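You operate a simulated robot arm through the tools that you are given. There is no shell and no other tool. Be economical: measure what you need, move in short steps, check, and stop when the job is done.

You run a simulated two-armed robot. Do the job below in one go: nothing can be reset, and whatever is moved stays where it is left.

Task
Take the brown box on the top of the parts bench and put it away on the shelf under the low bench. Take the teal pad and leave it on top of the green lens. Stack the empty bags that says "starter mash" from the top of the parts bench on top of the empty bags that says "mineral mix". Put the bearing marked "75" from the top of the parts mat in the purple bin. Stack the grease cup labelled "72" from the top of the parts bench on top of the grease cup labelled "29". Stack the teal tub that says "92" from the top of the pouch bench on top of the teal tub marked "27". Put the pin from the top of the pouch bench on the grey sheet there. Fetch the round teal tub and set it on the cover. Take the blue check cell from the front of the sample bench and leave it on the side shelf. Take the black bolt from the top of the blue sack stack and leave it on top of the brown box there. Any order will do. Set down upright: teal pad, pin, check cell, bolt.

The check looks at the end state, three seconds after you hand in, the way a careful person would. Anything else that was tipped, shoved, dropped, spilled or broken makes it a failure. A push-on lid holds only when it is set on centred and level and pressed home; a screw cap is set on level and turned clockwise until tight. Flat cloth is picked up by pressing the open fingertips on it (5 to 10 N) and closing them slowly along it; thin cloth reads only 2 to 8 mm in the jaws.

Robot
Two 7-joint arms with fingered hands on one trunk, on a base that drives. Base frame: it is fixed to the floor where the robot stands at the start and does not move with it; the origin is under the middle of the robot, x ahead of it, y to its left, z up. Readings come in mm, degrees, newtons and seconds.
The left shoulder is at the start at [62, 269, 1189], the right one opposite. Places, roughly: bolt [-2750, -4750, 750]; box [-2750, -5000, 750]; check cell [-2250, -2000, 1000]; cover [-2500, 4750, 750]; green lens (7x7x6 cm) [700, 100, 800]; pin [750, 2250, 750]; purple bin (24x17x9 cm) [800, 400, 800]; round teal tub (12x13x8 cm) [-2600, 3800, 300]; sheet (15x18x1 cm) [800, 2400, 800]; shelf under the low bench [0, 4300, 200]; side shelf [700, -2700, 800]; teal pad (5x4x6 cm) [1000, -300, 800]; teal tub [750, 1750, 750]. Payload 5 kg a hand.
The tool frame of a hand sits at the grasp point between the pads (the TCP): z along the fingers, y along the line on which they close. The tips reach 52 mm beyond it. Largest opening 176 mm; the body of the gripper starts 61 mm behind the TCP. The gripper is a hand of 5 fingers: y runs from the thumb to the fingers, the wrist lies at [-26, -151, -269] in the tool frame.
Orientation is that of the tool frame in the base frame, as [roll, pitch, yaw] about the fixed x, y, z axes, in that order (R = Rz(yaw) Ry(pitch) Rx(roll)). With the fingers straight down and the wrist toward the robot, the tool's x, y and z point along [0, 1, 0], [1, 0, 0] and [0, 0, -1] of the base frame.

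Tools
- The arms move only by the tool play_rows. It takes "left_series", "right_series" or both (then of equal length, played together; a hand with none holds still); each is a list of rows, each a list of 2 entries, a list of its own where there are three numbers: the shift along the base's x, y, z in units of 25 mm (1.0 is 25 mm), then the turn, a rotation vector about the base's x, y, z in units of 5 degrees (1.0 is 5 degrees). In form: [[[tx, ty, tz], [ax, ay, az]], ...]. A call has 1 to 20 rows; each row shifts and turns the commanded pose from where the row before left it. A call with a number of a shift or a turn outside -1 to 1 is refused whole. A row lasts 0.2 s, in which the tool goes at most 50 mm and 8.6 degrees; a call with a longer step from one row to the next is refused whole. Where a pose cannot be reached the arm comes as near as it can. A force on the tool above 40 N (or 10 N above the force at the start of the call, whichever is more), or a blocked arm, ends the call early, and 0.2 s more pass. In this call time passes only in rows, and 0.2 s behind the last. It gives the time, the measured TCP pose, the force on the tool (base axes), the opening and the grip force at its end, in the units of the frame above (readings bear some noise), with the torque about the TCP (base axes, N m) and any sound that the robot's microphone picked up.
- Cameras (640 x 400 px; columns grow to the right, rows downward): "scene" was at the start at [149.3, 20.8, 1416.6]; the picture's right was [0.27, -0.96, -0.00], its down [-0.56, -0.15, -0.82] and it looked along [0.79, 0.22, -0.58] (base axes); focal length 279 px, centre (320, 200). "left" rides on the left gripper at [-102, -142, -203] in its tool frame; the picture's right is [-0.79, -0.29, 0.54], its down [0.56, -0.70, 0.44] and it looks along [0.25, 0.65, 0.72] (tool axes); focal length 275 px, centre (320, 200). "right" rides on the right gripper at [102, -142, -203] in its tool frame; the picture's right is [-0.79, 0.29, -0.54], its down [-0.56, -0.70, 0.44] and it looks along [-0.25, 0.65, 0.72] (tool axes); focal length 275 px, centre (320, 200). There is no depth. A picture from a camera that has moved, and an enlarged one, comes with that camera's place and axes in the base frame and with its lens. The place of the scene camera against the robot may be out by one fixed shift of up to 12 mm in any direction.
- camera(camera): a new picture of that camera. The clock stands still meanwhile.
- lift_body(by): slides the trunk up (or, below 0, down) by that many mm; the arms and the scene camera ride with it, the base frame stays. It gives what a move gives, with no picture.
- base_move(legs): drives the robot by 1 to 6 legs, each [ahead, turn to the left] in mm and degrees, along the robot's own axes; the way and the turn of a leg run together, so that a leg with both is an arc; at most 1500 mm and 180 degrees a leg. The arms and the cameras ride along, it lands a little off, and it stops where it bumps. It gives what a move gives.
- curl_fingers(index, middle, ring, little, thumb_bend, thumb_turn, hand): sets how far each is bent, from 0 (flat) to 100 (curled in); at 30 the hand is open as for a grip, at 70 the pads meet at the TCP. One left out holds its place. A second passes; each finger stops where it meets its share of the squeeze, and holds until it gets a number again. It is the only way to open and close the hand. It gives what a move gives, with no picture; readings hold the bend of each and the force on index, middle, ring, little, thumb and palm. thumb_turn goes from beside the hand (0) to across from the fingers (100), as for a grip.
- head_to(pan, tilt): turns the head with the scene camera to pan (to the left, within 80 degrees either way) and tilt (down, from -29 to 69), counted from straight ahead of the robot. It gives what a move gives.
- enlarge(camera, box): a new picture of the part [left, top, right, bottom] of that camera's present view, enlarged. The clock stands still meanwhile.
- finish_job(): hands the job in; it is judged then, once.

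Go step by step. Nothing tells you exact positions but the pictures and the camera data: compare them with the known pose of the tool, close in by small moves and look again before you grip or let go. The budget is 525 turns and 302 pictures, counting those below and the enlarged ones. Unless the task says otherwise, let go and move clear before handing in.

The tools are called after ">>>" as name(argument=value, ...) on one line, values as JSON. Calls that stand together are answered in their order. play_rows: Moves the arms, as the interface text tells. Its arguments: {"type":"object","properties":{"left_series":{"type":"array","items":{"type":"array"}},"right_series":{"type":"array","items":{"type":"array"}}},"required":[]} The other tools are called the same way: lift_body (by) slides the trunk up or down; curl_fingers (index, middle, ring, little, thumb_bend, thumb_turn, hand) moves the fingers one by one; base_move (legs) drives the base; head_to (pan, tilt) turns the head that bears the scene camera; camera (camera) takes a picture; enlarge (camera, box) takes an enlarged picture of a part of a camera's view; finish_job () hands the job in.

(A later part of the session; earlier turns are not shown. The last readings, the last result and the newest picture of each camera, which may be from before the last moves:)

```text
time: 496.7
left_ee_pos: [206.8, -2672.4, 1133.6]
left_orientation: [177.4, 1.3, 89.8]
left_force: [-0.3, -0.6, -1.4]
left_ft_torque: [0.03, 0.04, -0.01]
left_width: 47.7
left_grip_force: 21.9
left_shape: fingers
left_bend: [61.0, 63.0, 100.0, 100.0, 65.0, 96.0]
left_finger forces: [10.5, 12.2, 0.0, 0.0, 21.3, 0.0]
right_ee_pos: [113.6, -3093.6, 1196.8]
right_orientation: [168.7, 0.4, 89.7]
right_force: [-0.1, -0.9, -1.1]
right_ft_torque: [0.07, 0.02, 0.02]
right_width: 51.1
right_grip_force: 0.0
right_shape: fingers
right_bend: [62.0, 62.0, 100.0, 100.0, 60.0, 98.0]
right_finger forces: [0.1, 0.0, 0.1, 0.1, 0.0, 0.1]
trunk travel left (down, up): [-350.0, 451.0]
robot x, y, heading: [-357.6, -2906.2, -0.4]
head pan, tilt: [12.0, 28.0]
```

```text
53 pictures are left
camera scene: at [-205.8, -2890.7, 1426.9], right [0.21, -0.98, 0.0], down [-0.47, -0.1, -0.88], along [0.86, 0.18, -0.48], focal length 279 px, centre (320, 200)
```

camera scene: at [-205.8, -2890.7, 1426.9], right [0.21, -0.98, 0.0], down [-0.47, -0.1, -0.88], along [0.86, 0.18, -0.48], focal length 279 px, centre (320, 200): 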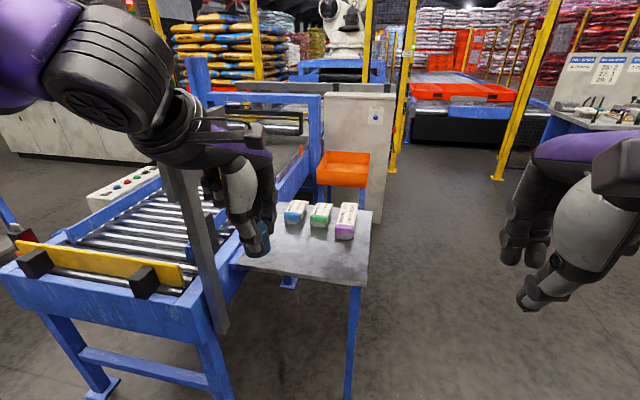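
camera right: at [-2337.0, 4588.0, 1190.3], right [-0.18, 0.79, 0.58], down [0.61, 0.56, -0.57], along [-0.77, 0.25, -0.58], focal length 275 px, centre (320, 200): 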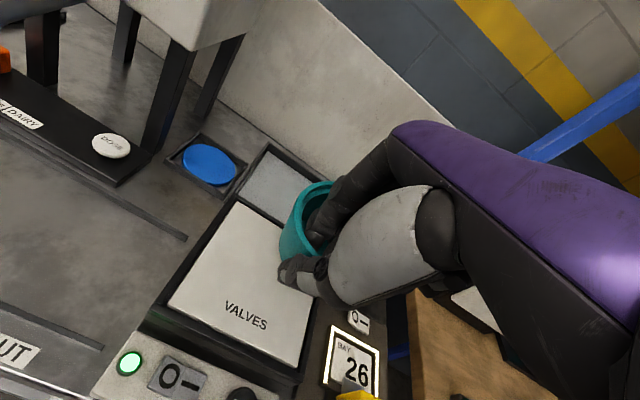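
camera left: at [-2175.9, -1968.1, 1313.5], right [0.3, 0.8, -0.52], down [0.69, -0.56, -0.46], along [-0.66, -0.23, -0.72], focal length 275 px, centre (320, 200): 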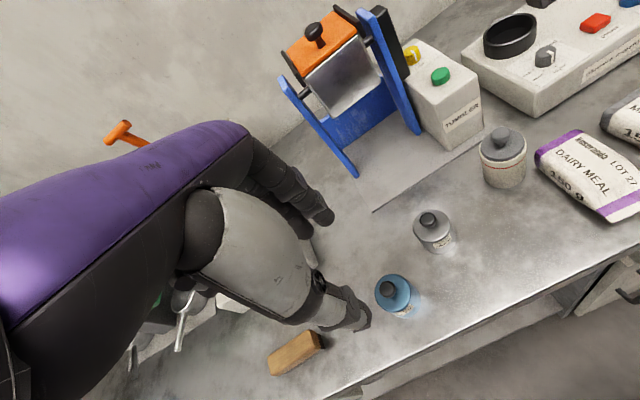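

The shelf's front edge is at x≈480, z≈755, with free space in front of the three bags. A post stands near my left elbow, so I'll shift the robot about 180 mm to the right first.

>>> base_move(legs=[[0, -60], [208, 0], [0, 60]])

>>> play_rows(left_series=[[[1, 0.1, 0], [0, 0, 0]], [[1, 0.1, 0], [0, 0, 0]], [[1, 0.1, 0], [0, 0, 0]], [[1, 0.1, 0], [0, 0, 0]], [[1, 0.1, 0], [0, 0, 0]], [[1, 0.1, 0], [0, 0, 0]], [[1, 0.1, 0], [0, 0, 0]], [[1, 0.1, 0], [0, 0, 0]], [[1, 0.1, -0.5], [0, 0, 0]], [[0.5, 0.1, -1], [0, 0, 0]], [[0, 0, -1], [0, 0, 0]], [[0, 0, -1], [0, 0, 0]], [[0, 0, -1], [0, 0, 0]]])

>>> camera(camera="scene")

>>> camera(camera="left")

```text
time: 503.6
left_ee_pos: [307.0, -2840.9, 1132.5]
left_orientation: [177.4, 1.4, 90.6]
left_force: [0.3, 0.5, -2.9]
left_ft_torque: [-0.14, 0.03, -0.01]
left_width: 47.1
left_grip_force: 21.0
left_shape: fingers
left_bend: [61.0, 63.0, 100.0, 100.0, 65.0, 96.0]
left_finger forces: [10.1, 12.2, 0.0, 0.1, 19.0, 0.0]
right_ee_pos: [220.9, -3262.5, 1197.9]
right_orientation: [169.2, 0.8, 90.5]
right_force: [-0.8, 1.5, 0.9]
right_ft_torque: [-0.12, 0.0, -0.06]
right_width: 51.4
right_grip_force: 0.1
right_shape: fingers
right_bend: [62.0, 62.0, 100.0, 100.0, 60.0, 98.0]
right_finger forces: [0.0, 0.1, 0.0, 0.0, 0.0, 0.0]
trunk travel left (down, up): [-350.0, 451.0]
robot x, y, heading: [-256.1, -3098.5, 0.8]
head pan, tilt: [12.0, 28.0]
```

```text
time: 503.9
left_ee_pos: [272.9, -2829.0, 1147.8]
left_orientation: [175.8, 1.3, 90.8]
left_force: [-5.4, 3.1, -0.4]
left_ft_torque: [-0.31, -0.49, 0.02]
left_width: 46.8
left_grip_force: 22.5
left_shape: fingers
left_bend: [61.0, 63.0, 100.0, 100.0, 66.0, 96.0]
left_finger forces: [10.7, 12.9, 0.0, 0.1, 20.9, 0.0]
right_ee_pos: [186.5, -3252.5, 1217.5]
right_orientation: [168.4, 1.8, 89.5]
right_force: [-5.3, 5.0, 3.6]
right_ft_torque: [-0.63, -0.37, -0.25]
right_width: 51.3
right_grip_force: 0.1
right_shape: fingers
right_bend: [62.0, 62.0, 100.0, 100.0, 60.0, 97.0]
right_finger forces: [0.0, 0.0, 0.0, 0.0, 0.0, 0.1]
trunk travel left (down, up): [-350.0, 451.0]
robot x, y, heading: [-252.3, -3093.9, 0.7]
head pan, tilt: [12.0, 28.0]
stopped in row 1 (right hand): the force on the tool passed its limit (the readings are from after the stop); the commanded pose is now the measured one
```

```text
52 pictures are left
camera scene: at [-110.6, -3071.3, 1428.0], right [0.22, -0.98, 0.0], down [-0.46, -0.11, -0.88], along [0.86, 0.19, -0.48], focal length 279 px, centre (320, 200)
```

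scene: 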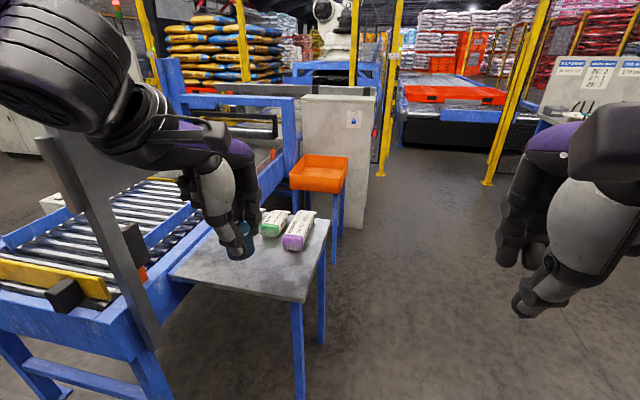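

```text
51 pictures are left
camera left: at [116.2, -2928.4, 1342.1], right [-0.24, -0.81, -0.54], down [-0.68, 0.54, -0.51], along [0.7, 0.25, -0.67], focal length 275 px, centre (320, 200)
```

left: 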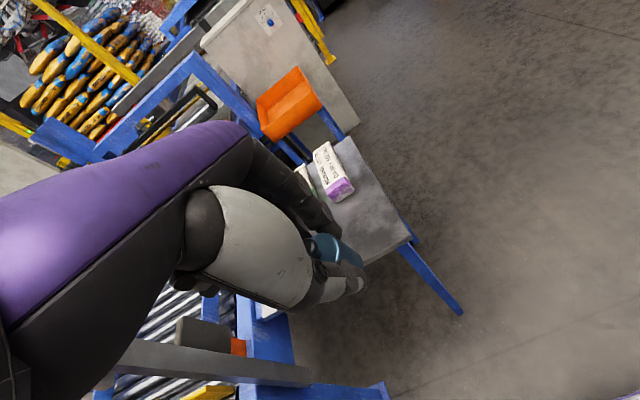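

It stopped, probably on sway after the base move. I'll repeat the arm extension gently.

>>> play_rows(left_series=[[[0.4, 0.1, 0], [0, 0, 0]], [[0.7, 0.1, 0], [0, 0, 0]], [[0.9, 0.1, 0], [0, 0, 0]], [[0.9, 0.1, 0], [0, 0, 0]], [[0.9, 0.1, 0], [0, 0, 0]], [[0.9, 0.1, 0], [0, 0, 0]], [[0.9, 0.1, 0], [0, 0, 0]], [[0.9, 0.1, 0], [0, 0, 0]], [[0.9, 0.1, 0], [0, 0, 0]], [[0.9, 0.1, 0], [0, 0, 0]], [[0.9, 0.1, 0], [0, 0, 0]], [[0.9, 0.1, 0], [0, 0, 0]], [[0.9, 0.1, 0], [0, 0, 0]]])

>>> camera(camera="scene")

```text
time: 506.7
left_ee_pos: [556.9, -2801.8, 1142.0]
left_orientation: [176.4, 0.9, 90.8]
left_force: [-0.1, -0.7, -2.6]
left_ft_torque: [-0.02, 0.06, -0.02]
left_width: 46.8
left_grip_force: 22.9
left_shape: fingers
left_bend: [61.0, 63.0, 100.0, 100.0, 66.0, 96.0]
left_finger forces: [10.8, 13.0, 0.0, 0.0, 20.8, 0.0]
right_ee_pos: [192.8, -3260.3, 1209.5]
right_orientation: [168.3, 1.3, 89.5]
right_force: [0.8, -0.4, -0.5]
right_ft_torque: [0.02, 0.04, 0.04]
right_width: 51.4
right_grip_force: 0.1
right_shape: fingers
right_bend: [62.0, 62.0, 100.0, 100.0, 60.0, 98.0]
right_finger forces: [0.0, 0.0, 0.1, 0.0, 0.0, 0.0]
trunk travel left (down, up): [-350.0, 451.0]
robot x, y, heading: [-255.0, -3095.8, 0.8]
head pan, tilt: [12.0, 28.0]
```

```text
50 pictures are left
camera scene: at [-101.1, -3076.1, 1426.5], right [0.22, -0.98, 0.0], down [-0.47, -0.1, -0.88], along [0.85, 0.19, -0.48], focal length 279 px, centre (320, 200)
```

scene: 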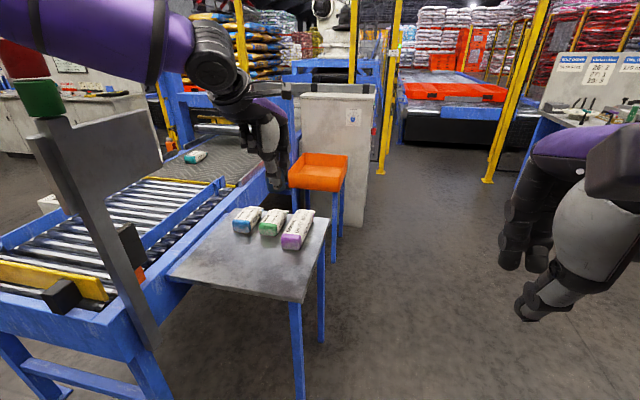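

The hand is over the free part of the shelf at (557, -2802). I'll level it and lower.

>>> play_rows(left_series=[[[0, 0, -0.6], [0, 0.35, 0]], [[0, 0, -1], [0, 0.35, 0]], [[0, 0, -1], [0, 0, 0]], [[0, 0, -1], [0, 0, 0]], [[0, 0, -1], [0, 0, 0]], [[0, 0, -1], [0, 0, 0]], [[0, 0, -1], [0, 0, 0]], [[0, 0, -1], [0, 0, 0]], [[0, 0, -1], [0, 0, 0]], [[0, 0, -1], [0, 0, 0]], [[0, 0, -0.8], [0, 0, 0]], [[0, 0, -0.4], [0, 0, 0]]])

>>> enlarge(camera="scene", box=[160, 160, 340, 310])

```text
time: 509.3
left_ee_pos: [554.4, -2800.3, 874.0]
left_orientation: [179.8, 1.0, 90.8]
left_force: [0.1, -0.9, -0.8]
left_ft_torque: [-0.02, 0.04, -0.02]
left_width: 46.9
left_grip_force: 22.1
left_shape: fingers
left_bend: [61.0, 63.0, 100.0, 100.0, 66.0, 96.0]
left_finger forces: [10.9, 13.2, 0.0, 0.0, 20.5, 0.1]
right_ee_pos: [193.2, -3260.5, 1209.4]
right_orientation: [168.2, 1.2, 89.5]
right_force: [0.3, -0.1, 0.4]
right_ft_torque: [-0.01, 0.03, 0.02]
right_width: 51.1
right_grip_force: 0.0
right_shape: fingers
right_bend: [62.0, 62.0, 100.0, 100.0, 60.0, 98.0]
right_finger forces: [0.0, 0.1, 0.1, 0.1, 0.0, 0.0]
trunk travel left (down, up): [-350.0, 451.0]
robot x, y, heading: [-256.6, -3095.8, 0.8]
head pan, tilt: [12.0, 28.0]
```

```text
2.67 times, centred on (250, 235) of scene
camera zoom: at [-101.5, -3075.9, 1426.7], right [0.22, -0.98, 0.0], down [-0.47, -0.1, -0.88], along [0.85, 0.19, -0.48], focal length 745 px, centre (507, 107)
```

zoom: 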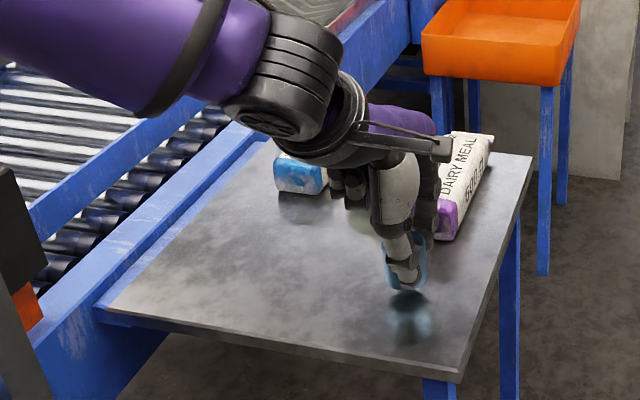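

The cell is just above the shelf. I'll lower slowly to contact.

>>> play_rows(left_series=[[[0, 0, -0.3], [0, 0, 0]], [[0, 0, -0.3], [0, 0, 0]], [[0, 0, -0.15], [0, 0, 0]], [[0, 0, -0.15], [0, 0, 0]]])

```text
time: 510.3
left_ee_pos: [555.9, -2801.9, 853.9]
left_orientation: [179.7, 1.0, 90.7]
left_force: [-1.2, -0.8, 8.8]
left_ft_torque: [0.04, -0.15, 0.0]
left_width: 46.7
left_grip_force: 24.4
left_shape: fingers
left_bend: [61.0, 63.0, 100.0, 100.0, 66.0, 95.0]
left_finger forces: [10.9, 14.7, 0.1, 0.1, 23.3, 0.1]
right_ee_pos: [191.6, -3261.2, 1210.5]
right_orientation: [168.2, 1.3, 89.5]
right_force: [0.2, 0.4, -0.8]
right_ft_torque: [-0.02, 0.0, -0.02]
right_width: 51.0
right_grip_force: 0.0
right_shape: fingers
right_bend: [62.0, 62.0, 100.0, 100.0, 60.0, 98.0]
right_finger forces: [0.1, 0.1, 0.0, 0.0, 0.0, 0.1]
trunk travel left (down, up): [-350.0, 451.0]
robot x, y, heading: [-255.6, -3092.9, 0.9]
head pan, tilt: [12.0, 28.0]
```

Contact is at 9 N. I'll release and rise.

>>> curl_fingers(hand="left", index=58, middle=58, thumb_bend=58)

>>> curl_fingers(hand="left", index=48, middle=48, thumb_bend=48)

>>> play_rows(left_series=[[[0, 0, 0.5], [0, 0, 0]], [[0, 0, 1], [0, 0, 0]], [[0, 0, 1], [0, 0, 0]], [[0, 0, 1], [0, 0, 0]], [[0, 0, 1], [0, 0, 0]], [[0, 0, 1], [0, 0, 0]], [[0, 0, 1], [0, 0, 0]], [[0, 0, 1], [0, 0, 0]], [[0, 0, 1], [0, 0, 0]], [[0, 0, 1], [0, 0, 0]], [[0, 0, 1], [0, 0, 0]], [[0, 0, 1], [0, 0, 0]]])

>>> enlarge(camera="scene", box=[160, 160, 340, 310])

```text
time: 511.3
left_ee_pos: [556.2, -2801.4, 851.7]
left_orientation: [179.7, 1.0, 90.8]
left_force: [0.3, 0.4, 0.0]
left_ft_torque: [0.0, 0.01, 0.02]
left_width: 68.4
left_grip_force: 0.1
left_shape: fingers
left_bend: [57.0, 57.0, 100.0, 100.0, 57.0, 97.0]
left_finger forces: [0.0, 0.0, 0.1, 0.0, 0.1, 0.1]
right_ee_pos: [192.0, -3260.9, 1211.3]
right_orientation: [168.3, 1.2, 89.4]
right_force: [0.0, -0.3, 0.4]
right_ft_torque: [-0.01, -0.03, -0.04]
right_width: 51.3
right_grip_force: 0.2
right_shape: fingers
right_bend: [62.0, 62.0, 100.0, 100.0, 60.0, 98.0]
right_finger forces: [0.0, 0.1, 0.0, 0.1, 0.0, 0.1]
trunk travel left (down, up): [-350.0, 451.0]
robot x, y, heading: [-257.0, -3093.5, 0.6]
head pan, tilt: [12.0, 28.0]
```

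```text
time: 512.3
left_ee_pos: [554.6, -2800.2, 851.7]
left_orientation: [179.8, 1.0, 90.9]
left_force: [-1.1, 0.4, -1.0]
left_ft_torque: [0.02, -0.02, 0.05]
left_width: 108.5
left_grip_force: 0.0
left_shape: fingers
left_bend: [48.0, 48.0, 100.0, 100.0, 48.0, 97.0]
left_finger forces: [0.0, 1.2, 0.0, 0.1, 0.0, 0.0]
right_ee_pos: [192.7, -3260.7, 1210.1]
right_orientation: [168.2, 1.3, 89.4]
right_force: [-0.2, 1.4, 0.0]
right_ft_torque: [0.04, -0.04, -0.02]
right_width: 51.4
right_grip_force: 0.0
right_shape: fingers
right_bend: [62.0, 62.0, 100.0, 100.0, 60.0, 98.0]
right_finger forces: [0.1, 0.0, 0.1, 0.1, 0.0, 0.0]
trunk travel left (down, up): [-350.0, 451.0]
robot x, y, heading: [-257.4, -3092.0, 0.7]
head pan, tilt: [12.0, 28.0]
```

```text
time: 514.9
left_ee_pos: [554.5, -2800.6, 1140.9]
left_orientation: [179.7, 1.0, 90.8]
left_force: [-0.7, -0.2, -0.8]
left_ft_torque: [0.0, -0.12, 0.04]
left_width: 108.2
left_grip_force: 0.1
left_shape: fingers
left_bend: [48.0, 48.0, 100.0, 100.0, 48.0, 97.0]
left_finger forces: [0.0, 0.0, 0.0, 0.0, 0.1, 0.1]
right_ee_pos: [192.3, -3261.1, 1211.3]
right_orientation: [168.1, 1.2, 89.4]
right_force: [-1.3, -0.2, 0.4]
right_ft_torque: [0.04, -0.07, 0.0]
right_width: 51.1
right_grip_force: 0.0
right_shape: fingers
right_bend: [62.0, 62.0, 100.0, 100.0, 60.0, 98.0]
right_finger forces: [0.0, 0.0, 0.0, 0.0, 0.0, 0.0]
trunk travel left (down, up): [-350.0, 451.0]
robot x, y, heading: [-254.2, -3094.8, 0.6]
head pan, tilt: [12.0, 28.0]
```

```text
2.67 times, centred on (250, 235) of scene
camera zoom: at [-102.8, -3076.3, 1426.9], right [0.22, -0.98, 0.0], down [-0.47, -0.1, -0.88], along [0.86, 0.19, -0.48], focal length 745 px, centre (507, 107)
```

zoom: 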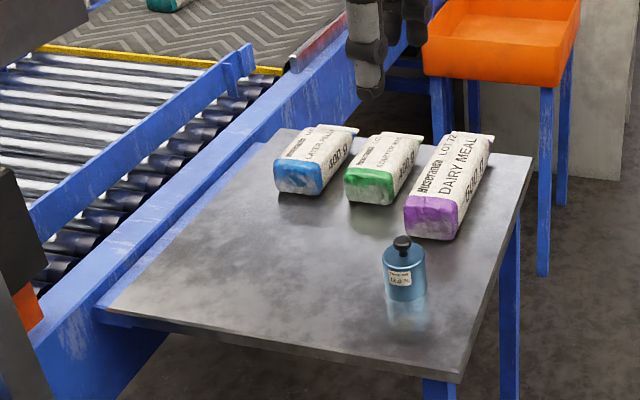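

The check cell stands upright on the side shelf. Last is the bolt near (-2750, -4750): I'll back away, tuck the left arm, and drive there.

>>> base_move(legs=[[-500, 0]])

>>> play_rows(left_series=[[[-0.5, 0, 0], [0, 0, 0]], [[-1, 0, 0], [0, 0, 0]], [[-1, 0, 0], [0, 0, 0]], [[-1, 0, 0], [0, 0, 0]], [[-1, 0, 0], [0, 0, 0]], [[-1, 0, 0], [0, 0, 0]], [[-1, 0, 0], [0, 0, 0]], [[-1, 0, 0], [0, 0, 0]], [[-1, 0, 0], [0, 0, 0]], [[-1, 0, 0], [0, 0, 0]]])

>>> base_move(legs=[[0, -123.6], [1200, 0]])

>>> head_to(pan=-25, tilt=15)

>>> camera(camera="scene")

```text
time: 517.8
left_ee_pos: [57.5, -2808.1, 1141.2]
left_orientation: [179.7, 1.0, 90.6]
left_force: [-1.0, -1.1, 1.5]
left_ft_torque: [0.06, -0.17, 0.01]
left_width: 108.3
left_grip_force: 0.0
left_shape: fingers
left_bend: [48.0, 48.0, 100.0, 100.0, 48.0, 97.0]
left_finger forces: [0.1, 0.1, 0.0, 0.0, 0.1, 0.0]
right_ee_pos: [-305.2, -3264.2, 1214.0]
right_orientation: [168.7, 1.5, 89.1]
right_force: [-0.7, -0.4, 0.9]
right_ft_torque: [0.0, -0.11, -0.01]
right_width: 51.1
right_grip_force: 0.0
right_shape: fingers
right_bend: [62.0, 62.0, 100.0, 100.0, 60.0, 98.0]
right_finger forces: [0.1, 0.1, 0.0, 0.0, 0.1, 0.0]
trunk travel left (down, up): [-350.0, 451.0]
robot x, y, heading: [-754.9, -3099.9, 0.5]
head pan, tilt: [12.0, 28.0]
```

```text
time: 520.0
left_ee_pos: [-196.4, -2808.0, 1150.8]
left_orientation: [178.9, 1.0, 90.6]
left_force: [-0.8, -0.4, 0.1]
left_ft_torque: [0.06, -0.07, 0.02]
left_width: 108.4
left_grip_force: 0.0
left_shape: fingers
left_bend: [48.0, 48.0, 100.0, 100.0, 48.0, 98.0]
left_finger forces: [0.0, 0.0, 0.0, 0.0, 0.0, 0.0]
right_ee_pos: [-319.7, -3265.4, 1218.9]
right_orientation: [168.0, 1.5, 89.2]
right_force: [-1.4, -0.8, 0.9]
right_ft_torque: [-0.03, -0.08, -0.01]
right_width: 51.1
right_grip_force: 0.1
right_shape: fingers
right_bend: [62.0, 62.0, 100.0, 100.0, 60.0, 97.0]
right_finger forces: [0.1, 0.0, 0.0, 0.0, 0.1, 0.0]
trunk travel left (down, up): [-350.0, 451.0]
robot x, y, heading: [-754.1, -3100.5, 0.1]
head pan, tilt: [12.0, 28.0]
```

```text
time: 531.2
left_ee_pos: [-1500.0, -4722.7, 1149.9]
left_orientation: [178.9, 1.0, -33.9]
left_force: [-0.8, 0.0, -0.9]
left_ft_torque: [0.07, -0.04, -0.01]
left_width: 108.7
left_grip_force: 0.1
left_shape: fingers
left_bend: [48.0, 48.0, 100.0, 100.0, 48.0, 98.0]
left_finger forces: [0.0, 0.1, 0.0, 0.0, 0.0, 0.0]
right_ee_pos: [-1803.1, -4362.7, 1220.1]
right_orientation: [168.9, 1.8, -35.7]
right_force: [-0.1, -0.5, -0.2]
right_ft_torque: [0.06, -0.06, 0.01]
right_width: 51.4
right_grip_force: 0.1
right_shape: fingers
right_bend: [62.0, 62.0, 100.0, 100.0, 60.0, 98.0]
right_finger forces: [0.1, 0.0, 0.0, 0.0, 0.1, 0.1]
trunk travel left (down, up): [-350.0, 451.0]
robot x, y, heading: [-1420.3, -4093.7, -124.2]
head pan, tilt: [12.0, 28.0]
```

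```text
time: 532.3
left_ee_pos: [-1491.2, -4710.2, 1155.1]
left_orientation: [178.3, 1.0, -33.9]
left_force: [0.9, -1.1, -0.5]
left_ft_torque: [0.06, 0.09, -0.01]
left_width: 108.5
left_grip_force: 0.1
left_shape: fingers
left_bend: [48.0, 48.0, 100.0, 100.0, 48.0, 97.0]
left_finger forces: [0.0, 0.0, 0.0, 0.1, 0.0, 0.0]
right_ee_pos: [-1795.4, -4349.6, 1225.2]
right_orientation: [168.1, 2.2, -35.5]
right_force: [0.3, -0.4, -0.1]
right_ft_torque: [0.07, 0.03, 0.0]
right_width: 51.2
right_grip_force: 0.0
right_shape: fingers
right_bend: [62.0, 62.0, 100.0, 100.0, 60.0, 98.0]
right_finger forces: [0.0, 0.0, 0.1, 0.0, 0.0, 0.0]
trunk travel left (down, up): [-350.0, 451.0]
robot x, y, heading: [-1420.8, -4098.1, -124.0]
head pan, tilt: [-25.0, 15.0]
```

```text
47 pictures are left
camera scene: at [-1502.1, -4245.1, 1443.3], right [-0.92, 0.39, 0.0], down [0.12, 0.29, -0.95], along [-0.37, -0.88, -0.32], focal length 279 px, centre (320, 200)
```

scene: 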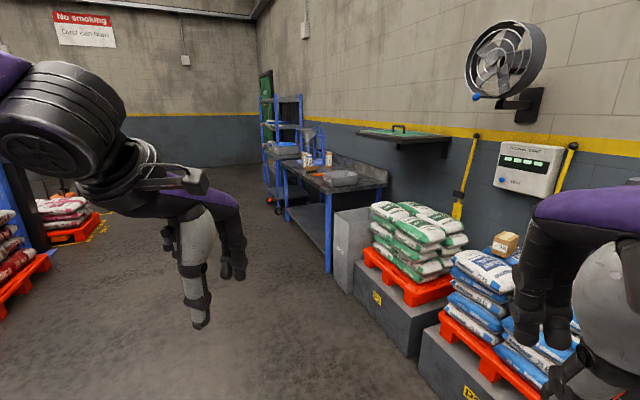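

The blue sack stack with the small brown box is ahead on the right. I'll drive to about (-1900, -4950) and face it.

>>> base_move(legs=[[0, 4.6], [977, 0], [0, -60.6]])

>>> head_to(pan=0, tilt=35)

>>> camera(camera="scene")

```text
time: 540.5
left_ee_pos: [-2448.9, -5224.5, 1157.4]
left_orientation: [178.2, 1.0, -89.8]
left_force: [0.7, 0.8, 0.2]
left_ft_torque: [-0.04, 0.02, 0.04]
left_width: 108.8
left_grip_force: 0.1
left_shape: fingers
left_bend: [48.0, 48.0, 100.0, 100.0, 48.0, 98.0]
left_finger forces: [0.0, 0.1, 0.0, 0.1, 0.0, 0.0]
right_ee_pos: [-2325.4, -4772.8, 1231.9]
right_orientation: [169.0, 2.3, -91.9]
right_force: [-1.0, 0.5, -0.8]
right_ft_torque: [-0.04, -0.01, 0.01]
right_width: 51.0
right_grip_force: 0.1
right_shape: fingers
right_bend: [62.0, 62.0, 100.0, 100.0, 60.0, 98.0]
right_finger forces: [0.1, 0.0, 0.0, 0.0, 0.0, 0.0]
trunk travel left (down, up): [-350.0, 451.0]
robot x, y, heading: [-1905.1, -4946.9, 179.8]
head pan, tilt: [-25.0, 15.0]
```

```text
time: 541.4
left_ee_pos: [-2437.1, -5226.4, 1161.8]
left_orientation: [177.6, 1.1, -89.8]
left_force: [-2.2, -0.9, -1.2]
left_ft_torque: [0.16, -0.16, -0.08]
left_width: 108.3
left_grip_force: 0.0
left_shape: fingers
left_bend: [48.0, 48.0, 100.0, 100.0, 48.0, 97.0]
left_finger forces: [0.0, 0.0, 0.1, 0.0, 0.1, 0.0]
right_ee_pos: [-2313.2, -4774.3, 1233.2]
right_orientation: [168.3, 2.4, -92.0]
right_force: [-1.9, -1.0, -0.3]
right_ft_torque: [0.15, -0.2, -0.02]
right_width: 51.1
right_grip_force: 0.1
right_shape: fingers
right_bend: [62.0, 62.0, 100.0, 100.0, 60.0, 97.0]
right_finger forces: [0.1, 0.1, 0.0, 0.0, 0.0, 0.0]
trunk travel left (down, up): [-350.0, 451.0]
robot x, y, heading: [-1902.0, -4947.9, 180.0]
head pan, tilt: [0.0, 35.0]
```

```text
46 pictures are left
camera scene: at [-2071.9, -4937.3, 1427.8], right [0.17, 0.99, 0.0], down [0.46, -0.08, -0.88], along [-0.87, 0.15, -0.47], focal length 279 px, centre (320, 200)
```

scene: 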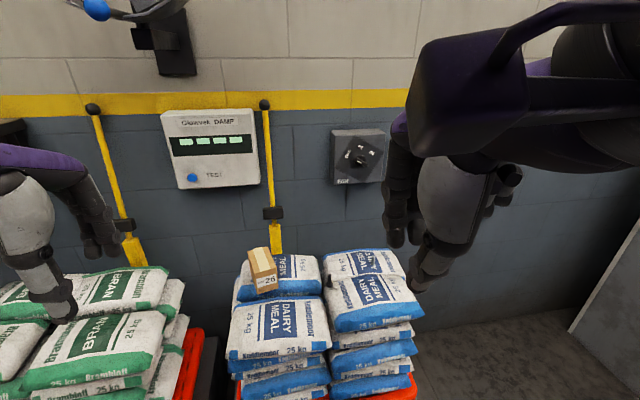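

I see the small box on the sacks and perhaps a black bolt next to it. I'll zoom.

>>> enlarge(camera="scene", box=[220, 230, 440, 330])

```text
2.91 times, centred on (330, 280) of scene
camera zoom: at [-2071.9, -4937.3, 1427.8], right [0.17, 0.99, 0.0], down [0.46, -0.08, -0.88], along [-0.87, 0.15, -0.47], focal length 813 px, centre (291, -33)
```

zoom: 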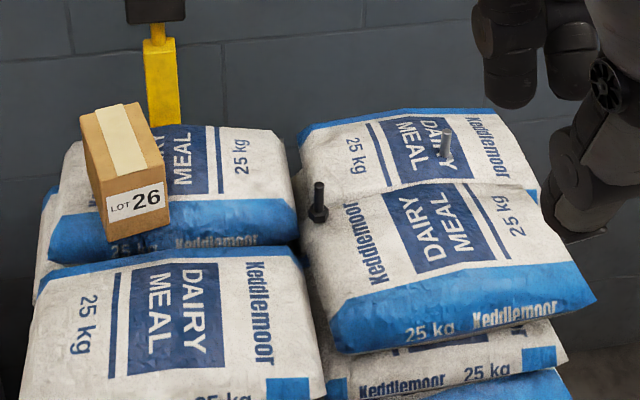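

The black bolt stands head-down at about (-2727, -4793) and the box top is near (-2828, -5009). I'll bring the right hand over the bolt, level, with a narrow pinch.

>>> play_rows(right_series=[[[-1, 0, -0.5], [0, -0.6, 0]], [[-1, 0, -0.5], [0, -0.6, 0]], [[-1, 0, -0.5], [-0.45, -0.6, 0]], [[-1, 0, -0.5], [0, -0.5, 0]], [[-1, 0, -0.5], [0, 0, 0]], [[-1, 0, -0.5], [0, 0, 0]], [[-1, 0, -0.5], [0, 0, 0]], [[-1, 0, -0.5], [0, 0, 0]], [[-1, 0, -0.5], [0, 0, 0]], [[-1, 0, -0.5], [0, 0, 0]], [[-1, 0, -0.5], [0, 0, 0]], [[-1, 0, -0.5], [0, 0, 0]], [[-1, 0, -0.5], [0, 0, 0]], [[-1, -0.2, -0.5], [0, 0, 0]], [[-1, -0.2, -0.5], [0, 0, 0]], [[-0.8, -0.2, -0.5], [0, 0, 0]]])

>>> head_to(pan=0, tilt=38)

>>> camera(camera="right")

>>> enlarge(camera="scene", box=[200, 150, 440, 300])

```text
time: 544.8
left_ee_pos: [-2437.6, -5224.7, 1162.5]
left_orientation: [177.5, 0.9, -89.9]
left_force: [-1.0, 0.2, -0.7]
left_ft_torque: [-0.02, -0.15, -0.05]
left_width: 108.5
left_grip_force: 0.0
left_shape: fingers
left_bend: [48.0, 48.0, 100.0, 100.0, 48.0, 97.0]
left_finger forces: [0.0, 0.0, 0.0, 0.1, 0.0, 0.0]
right_ee_pos: [-2705.1, -4787.8, 1033.8]
right_orientation: [-180.0, 0.4, -91.5]
right_force: [-1.8, 0.9, 0.5]
right_ft_torque: [-0.05, -0.15, 0.05]
right_width: 51.1
right_grip_force: 0.0
right_shape: fingers
right_bend: [62.0, 62.0, 100.0, 100.0, 60.0, 97.0]
right_finger forces: [0.0, 0.0, 0.0, 0.1, 0.0, 0.1]
trunk travel left (down, up): [-350.0, 451.0]
robot x, y, heading: [-1902.2, -4947.5, 179.8]
head pan, tilt: [0.0, 35.0]
```

```text
time: 545.4
left_ee_pos: [-2434.5, -5225.7, 1163.6]
left_orientation: [177.4, 1.0, -89.9]
left_force: [-0.3, -0.4, -0.3]
left_ft_torque: [0.03, 0.07, 0.01]
left_width: 108.6
left_grip_force: 0.0
left_shape: fingers
left_bend: [48.0, 48.0, 100.0, 100.0, 48.0, 97.0]
left_finger forces: [0.0, 0.0, 0.1, 0.1, 0.0, 0.0]
right_ee_pos: [-2705.0, -4788.8, 1036.2]
right_orientation: [179.8, 0.4, -91.5]
right_force: [0.8, -0.6, 0.9]
right_ft_torque: [0.06, 0.05, 0.0]
right_width: 51.1
right_grip_force: 0.0
right_shape: fingers
right_bend: [62.0, 62.0, 100.0, 100.0, 60.0, 97.0]
right_finger forces: [0.1, 0.1, 0.0, 0.0, 0.0, 0.0]
trunk travel left (down, up): [-350.0, 451.0]
robot x, y, heading: [-1907.0, -4952.0, 179.8]
head pan, tilt: [0.0, 38.0]
```

```text
44 pictures are left
camera right: at [-2564.4, -4896.0, 1238.3], right [-0.26, 0.79, 0.55], down [0.72, 0.54, -0.44], along [-0.65, 0.28, -0.71], focal length 275 px, centre (320, 200)
```

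right: 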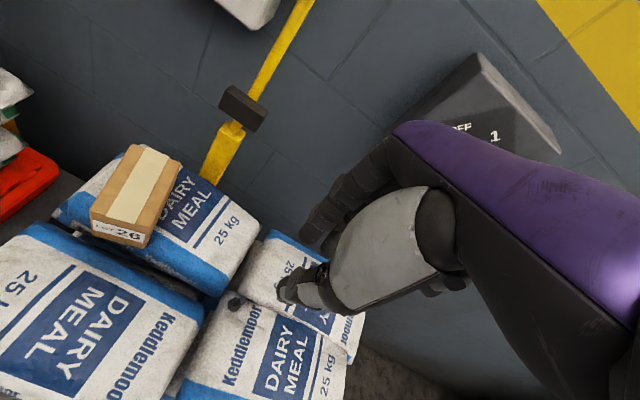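

```text
2.67 times, centred on (320, 225) of scene
camera zoom: at [-2065.4, -4951.6, 1411.4], right [0.0, 1.0, 0.0], down [0.63, 0.0, -0.78], along [-0.78, 0.0, -0.63], focal length 745 px, centre (320, 133)
```

zoom: 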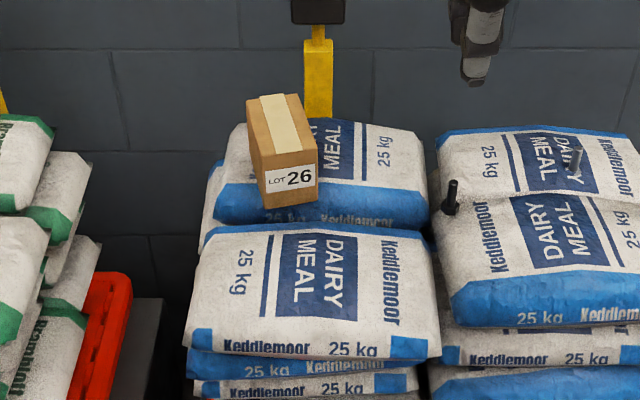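

The bolt triangulates to about (-2696, -4799) with its base near z=785. I'll move above it and descend to z≈930.

>>> play_rows(right_series=[[[0.2, -0.2, -0.6], [0, 0, 0]], [[0.2, -0.2, -1], [0, 0, 0]], [[0, 0, -1], [0, 0, 0]], [[0, 0, -1], [0, 0, 0]], [[0, 0, -0.6], [0, 0, 0]]])

>>> enlarge(camera="right", box=[200, 180, 400, 330])

>>> enlarge(camera="scene", box=[320, 150, 440, 260])

```text
time: 546.6
left_ee_pos: [-2434.2, -5225.6, 1163.2]
left_orientation: [177.5, 0.9, -89.9]
left_force: [0.0, -0.5, 0.6]
left_ft_torque: [-0.07, 0.02, -0.03]
left_width: 108.6
left_grip_force: 0.1
left_shape: fingers
left_bend: [48.0, 48.0, 100.0, 100.0, 48.0, 97.0]
left_finger forces: [0.1, 0.0, 0.1, 0.0, 0.0, 0.1]
right_ee_pos: [-2694.2, -4792.7, 973.1]
right_orientation: [179.7, 0.2, -91.5]
right_force: [-0.7, 0.3, -0.2]
right_ft_torque: [0.01, 0.0, 0.0]
right_width: 51.3
right_grip_force: 0.0
right_shape: fingers
right_bend: [62.0, 62.0, 100.0, 100.0, 60.0, 97.0]
right_finger forces: [0.0, 0.1, 0.0, 0.1, 0.0, 0.1]
right hand out of reach, approached as far as the arm can: row 2, 3, 4, 5
trunk travel left (down, up): [-350.0, 451.0]
robot x, y, heading: [-1905.4, -4946.7, 180.1]
head pan, tilt: [0.0, 38.0]
```

```text
2.67 times, centred on (300, 255) of right
camera zoom: at [-2554.7, -4899.2, 1174.3], right [-0.27, 0.8, 0.55], down [0.71, 0.54, -0.44], along [-0.65, 0.27, -0.71], focal length 734 px, centre (373, 53)
```

zoom: 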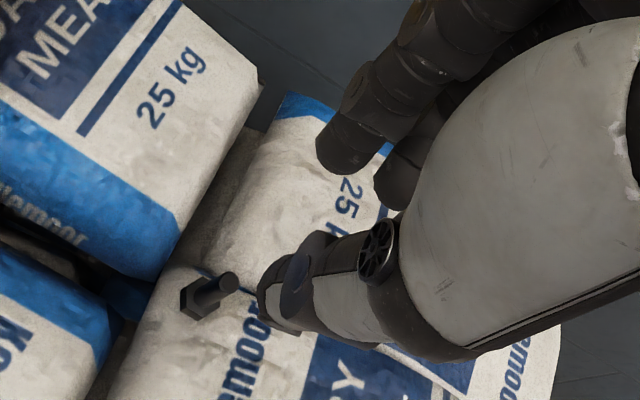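

```text
3.64 times, centred on (380, 205) of scene
camera zoom: at [-2066.1, -4951.3, 1411.3], right [0.0, 1.0, 0.0], down [0.63, 0.0, -0.78], along [-0.78, 0.0, -0.63], focal length 1016 px, centre (102, 182)
```

zoom: 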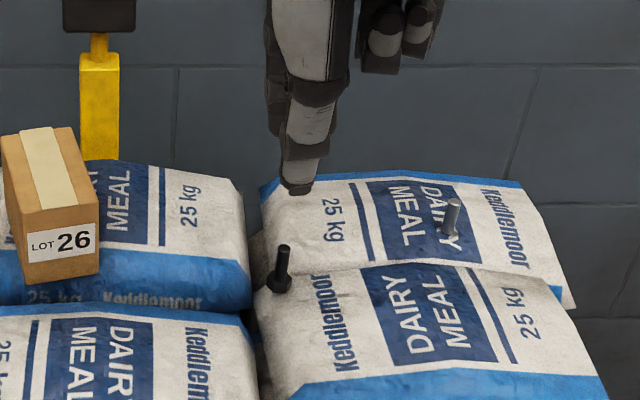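

The bolt's shank top is at (-2686, -4802, 841) and its head is at z≈787. The arm can't get low enough here, so I'll raise the hand and shift the base slightly back and left.

>>> play_rows(right_series=[[[0, 0, 1], [0, 0, 0]], [[0, 0, 1], [0, 0, 0]], [[0, 0, 1], [0, 0, 0]]])

>>> base_move(legs=[[0, -20], [-230, 0], [0, 20], [130, 0]])

>>> play_rows(right_series=[[[0, 0, 0], [0, 0, 0]], [[0, 0, 0], [0, 0, 0]]])

```text
time: 547.4
left_ee_pos: [-2434.7, -5224.4, 1163.9]
left_orientation: [177.4, 1.0, -89.8]
left_force: [1.1, -0.9, -0.1]
left_ft_torque: [0.01, 0.07, -0.03]
left_width: 108.6
left_grip_force: 0.0
left_shape: fingers
left_bend: [48.0, 48.0, 100.0, 100.0, 48.0, 97.0]
left_finger forces: [0.1, 0.0, 0.0, 0.0, 0.0, 0.0]
right_ee_pos: [-2692.7, -4792.6, 1047.7]
right_orientation: [179.9, 0.5, -91.5]
right_force: [0.8, -0.4, -0.5]
right_ft_torque: [0.04, 0.12, -0.02]
right_width: 51.3
right_grip_force: 0.2
right_shape: fingers
right_bend: [62.0, 62.0, 100.0, 100.0, 60.0, 97.0]
right_finger forces: [0.0, 0.0, 0.0, 0.0, 0.0, 0.1]
trunk travel left (down, up): [-350.0, 451.0]
robot x, y, heading: [-1906.5, -4948.2, 180.0]
head pan, tilt: [0.0, 38.0]
```

```text
time: 550.9
left_ee_pos: [-2224.7, -5209.5, 1180.1]
left_orientation: [175.3, 1.1, -100.9]
left_force: [5.4, -5.5, 2.2]
left_ft_torque: [0.57, 0.63, -0.01]
left_width: 108.3
left_grip_force: 0.0
left_shape: fingers
left_bend: [48.0, 48.0, 100.0, 100.0, 48.0, 98.0]
left_finger forces: [0.0, 0.0, 0.0, 0.0, 0.0, 0.1]
right_ee_pos: [-2405.9, -4728.9, 1111.6]
right_orientation: [175.0, 0.4, -102.8]
right_force: [5.8, -6.9, 6.6]
right_ft_torque: [0.9, 0.51, -0.36]
right_width: 51.2
right_grip_force: 0.0
right_shape: fingers
right_bend: [62.0, 62.0, 100.0, 100.0, 60.0, 98.0]
right_finger forces: [0.0, 0.0, 0.0, 0.1, 0.1, 0.0]
trunk travel left (down, up): [-350.0, 451.0]
robot x, y, heading: [-1687.6, -5023.0, 168.4]
head pan, tilt: [0.0, 38.0]
stopped in leg 3: the robot was blocked; the commanded pose is now the measured one
```

```text
time: 551.5
left_ee_pos: [-2228.5, -5200.3, 1180.7]
left_orientation: [175.6, 0.8, -100.8]
left_force: [1.5, 3.1, 2.1]
left_ft_torque: [-0.35, 0.19, 0.11]
left_width: 108.5
left_grip_force: 0.0
left_shape: fingers
left_bend: [48.0, 48.0, 100.0, 100.0, 48.0, 98.0]
left_finger forces: [0.1, 0.1, 0.0, 0.0, 0.0, 0.1]
right_ee_pos: [-2410.4, -4717.9, 1103.6]
right_orientation: [175.5, 0.1, -103.2]
right_force: [0.9, 1.9, 1.5]
right_ft_torque: [-0.3, 0.13, 0.05]
right_width: 51.2
right_grip_force: 0.1
right_shape: fingers
right_bend: [62.0, 62.0, 100.0, 100.0, 60.0, 98.0]
right_finger forces: [0.1, 0.0, 0.0, 0.1, 0.1, 0.0]
trunk travel left (down, up): [-350.0, 451.0]
robot x, y, heading: [-1682.4, -5024.9, 168.5]
head pan, tilt: [0.0, 38.0]
```

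Something blocks turning left here, but I can use the left hand instead: I'll drive forward 150 mm and turn right to heading 150°, putting the bolt to the robot's left-front.

>>> base_move(legs=[[150, 0], [0, -18.5]])

>>> head_to(pan=30, tilt=35)

>>> camera(camera="scene")

```text
time: 553.9
left_ee_pos: [-2405.3, -4996.0, 1175.1]
left_orientation: [175.8, 1.1, -119.3]
left_force: [-0.7, -5.6, -1.1]
left_ft_torque: [0.65, -0.1, -0.14]
left_width: 108.4
left_grip_force: 0.0
left_shape: fingers
left_bend: [48.0, 48.0, 100.0, 100.0, 48.0, 98.0]
left_finger forces: [0.0, 0.0, 0.0, 0.0, 0.1, 0.0]
right_ee_pos: [-2425.0, -4483.1, 1104.2]
right_orientation: [175.5, 0.3, -121.4]
right_force: [-1.6, -5.4, 2.7]
right_ft_torque: [0.67, -0.24, -0.18]
right_width: 51.2
right_grip_force: 0.0
right_shape: fingers
right_bend: [62.0, 62.0, 100.0, 100.0, 60.0, 98.0]
right_finger forces: [0.0, 0.0, 0.1, 0.0, 0.0, 0.0]
trunk travel left (down, up): [-350.0, 451.0]
robot x, y, heading: [-1829.4, -4998.5, 150.1]
head pan, tilt: [0.0, 38.0]
```

```text
time: 554.8
left_ee_pos: [-2392.4, -4999.3, 1181.3]
left_orientation: [175.1, 1.0, -119.4]
left_force: [-0.7, -0.1, 0.2]
left_ft_torque: [0.03, -0.08, -0.01]
left_width: 108.5
left_grip_force: 0.1
left_shape: fingers
left_bend: [48.0, 48.0, 100.0, 100.0, 48.0, 97.0]
left_finger forces: [0.0, 0.0, 0.0, 0.1, 0.1, 0.0]
right_ee_pos: [-2411.6, -4486.0, 1110.4]
right_orientation: [174.8, 0.2, -121.4]
right_force: [-0.7, 0.2, 0.0]
right_ft_torque: [0.0, 0.0, 0.03]
right_width: 51.0
right_grip_force: 0.1
right_shape: fingers
right_bend: [62.0, 62.0, 100.0, 100.0, 60.0, 98.0]
right_finger forces: [0.0, 0.0, 0.0, 0.0, 0.0, 0.0]
trunk travel left (down, up): [-350.0, 451.0]
robot x, y, heading: [-1834.5, -4997.3, 149.8]
head pan, tilt: [30.0, 35.0]
```

```text
40 pictures are left
camera scene: at [-1989.5, -4966.8, 1415.6], right [0.0, 1.0, -0.01], down [0.58, -0.01, -0.81], along [-0.81, -0.01, -0.58], focal length 279 px, centre (320, 200)
```

scene: 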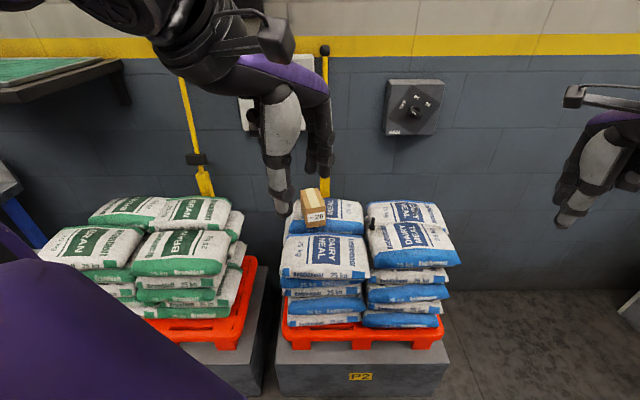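

I'll set the left hand to a narrow pinch and move above the bolt at (-2686, -4802).

>>> curl_fingers(hand="left", index=60, middle=60, thumb_bend=60)

>>> play_rows(left_series=[[[-1, 0.65, -0.5], [0, 0, 0]], [[-1, 0.65, -0.7], [0, 0, 0]], [[-1, 0.65, -0.7], [0, 0, 0]], [[-1, 0.65, -0.7], [0, 0, 0]], [[-1, 0.65, -0.7], [0, 0, 0]], [[-1, 0.65, -0.7], [0, 0, 0]], [[-1, 0.65, -0.7], [0, 0, 0]], [[-1, 0.65, -0.7], [0, 0, 0]], [[-1, 0.65, -0.7], [0, 0, 0]], [[-1, 0.65, -0.7], [0, 0, 0]], [[-1, 0.65, -0.7], [0, 0, 0]], [[-0.7, 0.7, -0.7], [0, 0, 0]]])

>>> enlarge(camera="left", box=[240, 180, 440, 330])

>>> enlarge(camera="scene", box=[290, 140, 450, 260])

```text
time: 555.8
left_ee_pos: [-2391.4, -4998.2, 1182.4]
left_orientation: [175.0, 0.9, -119.3]
left_force: [0.4, 0.3, -0.5]
left_ft_torque: [-0.07, 0.06, -0.02]
left_width: 55.8
left_grip_force: 0.2
left_shape: fingers
left_bend: [60.0, 60.0, 100.0, 100.0, 60.0, 97.0]
left_finger forces: [0.0, 0.0, 0.0, 0.0, 0.1, 0.0]
right_ee_pos: [-2410.9, -4484.9, 1112.3]
right_orientation: [174.9, 0.2, -121.4]
right_force: [0.0, 1.2, 0.0]
right_ft_torque: [-0.04, 0.05, 0.02]
right_width: 51.3
right_grip_force: 0.0
right_shape: fingers
right_bend: [62.0, 62.0, 100.0, 100.0, 60.0, 98.0]
right_finger forces: [0.0, 0.0, 0.1, 0.0, 0.0, 0.0]
trunk travel left (down, up): [-350.0, 451.0]
robot x, y, heading: [-1833.8, -5002.2, 150.2]
head pan, tilt: [30.0, 35.0]
```

```text
time: 558.4
left_ee_pos: [-2685.3, -4803.0, 976.0]
left_orientation: [175.3, 0.9, -119.1]
left_force: [-1.2, 0.3, -0.8]
left_ft_torque: [-0.02, -0.12, -0.03]
left_width: 55.5
left_grip_force: 0.0
left_shape: fingers
left_bend: [60.0, 60.0, 100.0, 100.0, 60.0, 97.0]
left_finger forces: [0.1, 0.0, 0.1, 0.0, 0.0, 0.0]
right_ee_pos: [-2412.3, -4485.6, 1109.6]
right_orientation: [174.9, 0.2, -121.3]
right_force: [-0.5, 1.1, -0.4]
right_ft_torque: [-0.06, -0.04, 0.01]
right_width: 51.1
right_grip_force: 0.0
right_shape: fingers
right_bend: [62.0, 62.0, 100.0, 100.0, 60.0, 98.0]
right_finger forces: [0.0, 0.1, 0.0, 0.0, 0.0, 0.0]
trunk travel left (down, up): [-350.0, 451.0]
robot x, y, heading: [-1834.0, -4997.9, 150.1]
head pan, tilt: [30.0, 35.0]
```

```text
2.67 times, centred on (340, 255) of left
camera zoom: at [-2499.7, -4795.7, 1167.8], right [0.6, 0.58, -0.55], down [0.31, -0.8, -0.51], along [-0.74, 0.14, -0.66], focal length 734 px, centre (267, 53)
```

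zoom: 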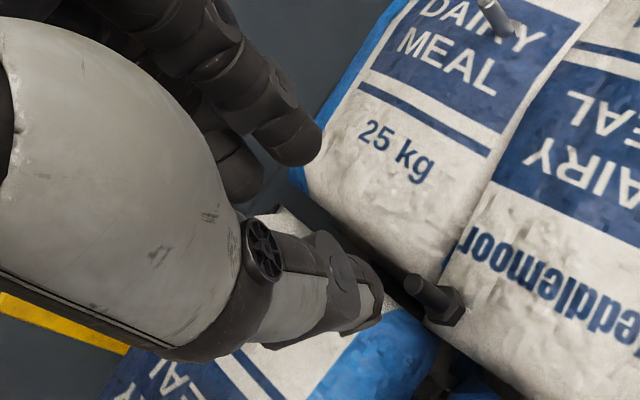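

```text
3.33 times, centred on (370, 200) of scene
camera zoom: at [-1990.3, -4966.3, 1415.5], right [0.0, 1.0, -0.01], down [0.58, -0.01, -0.81], along [-0.81, -0.01, -0.58], focal length 931 px, centre (153, 200)
```

zoom: 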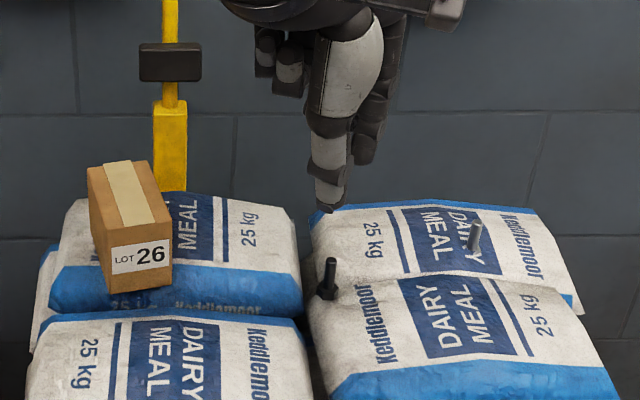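

The bolt is at about (-2686, -4797). I'll shift (+4, +4) and lower to z≈905, then check.

>>> play_rows(left_series=[[[0.16, 0.16, -0.8], [0, 0, 0]], [[0, 0, -0.8], [0, 0, 0]], [[0, 0, -0.8], [0, 0, 0]], [[0, 0, -0.4], [0, 0, 0]]])

>>> enlarge(camera="left", box=[260, 180, 420, 300])

>>> enlarge(camera="scene", box=[330, 170, 410, 240])

```text
time: 559.4
left_ee_pos: [-2680.4, -4797.8, 907.9]
left_orientation: [175.0, 1.0, -119.3]
left_force: [-0.2, 0.5, 0.6]
left_ft_torque: [-0.02, 0.02, -0.01]
left_width: 55.8
left_grip_force: 0.1
left_shape: fingers
left_bend: [60.0, 60.0, 100.0, 100.0, 60.0, 97.0]
left_finger forces: [0.1, 0.1, 0.0, 0.0, 0.0, 0.0]
right_ee_pos: [-2411.4, -4485.5, 1112.4]
right_orientation: [174.8, 0.2, -121.3]
right_force: [0.3, 0.6, 0.7]
right_ft_torque: [-0.02, 0.03, 0.01]
right_width: 51.5
right_grip_force: 0.0
right_shape: fingers
right_bend: [62.0, 62.0, 100.0, 100.0, 60.0, 98.0]
right_finger forces: [0.1, 0.0, 0.0, 0.0, 0.0, 0.1]
trunk travel left (down, up): [-350.0, 451.0]
robot x, y, heading: [-1831.9, -4998.4, 150.1]
head pan, tilt: [30.0, 35.0]
```

```text
3.33 times, centred on (340, 240) of left
camera zoom: at [-2493.9, -4792.0, 1099.1], right [0.6, 0.58, -0.55], down [0.31, -0.8, -0.51], along [-0.74, 0.14, -0.66], focal length 918 px, centre (253, 67)
```

zoom: 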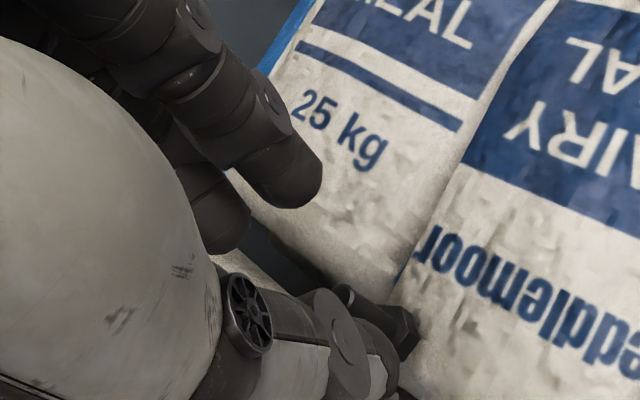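

```text
5.71 times, centred on (370, 205) of scene
camera zoom: at [-1988.7, -4966.9, 1416.0], right [0.0, 1.0, -0.01], down [0.58, 0.0, -0.81], along [-0.81, -0.01, -0.58], focal length 1597 px, centre (34, 171)
```

zoom: 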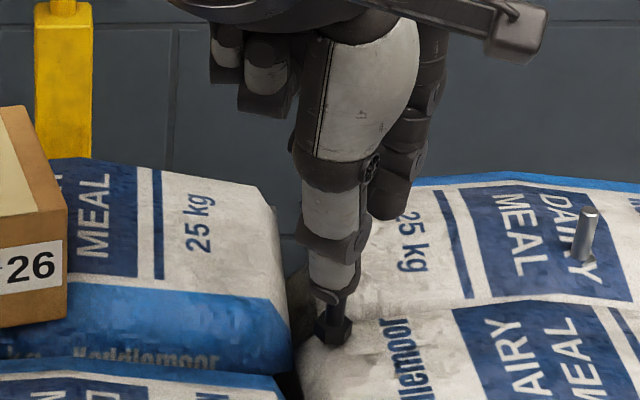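

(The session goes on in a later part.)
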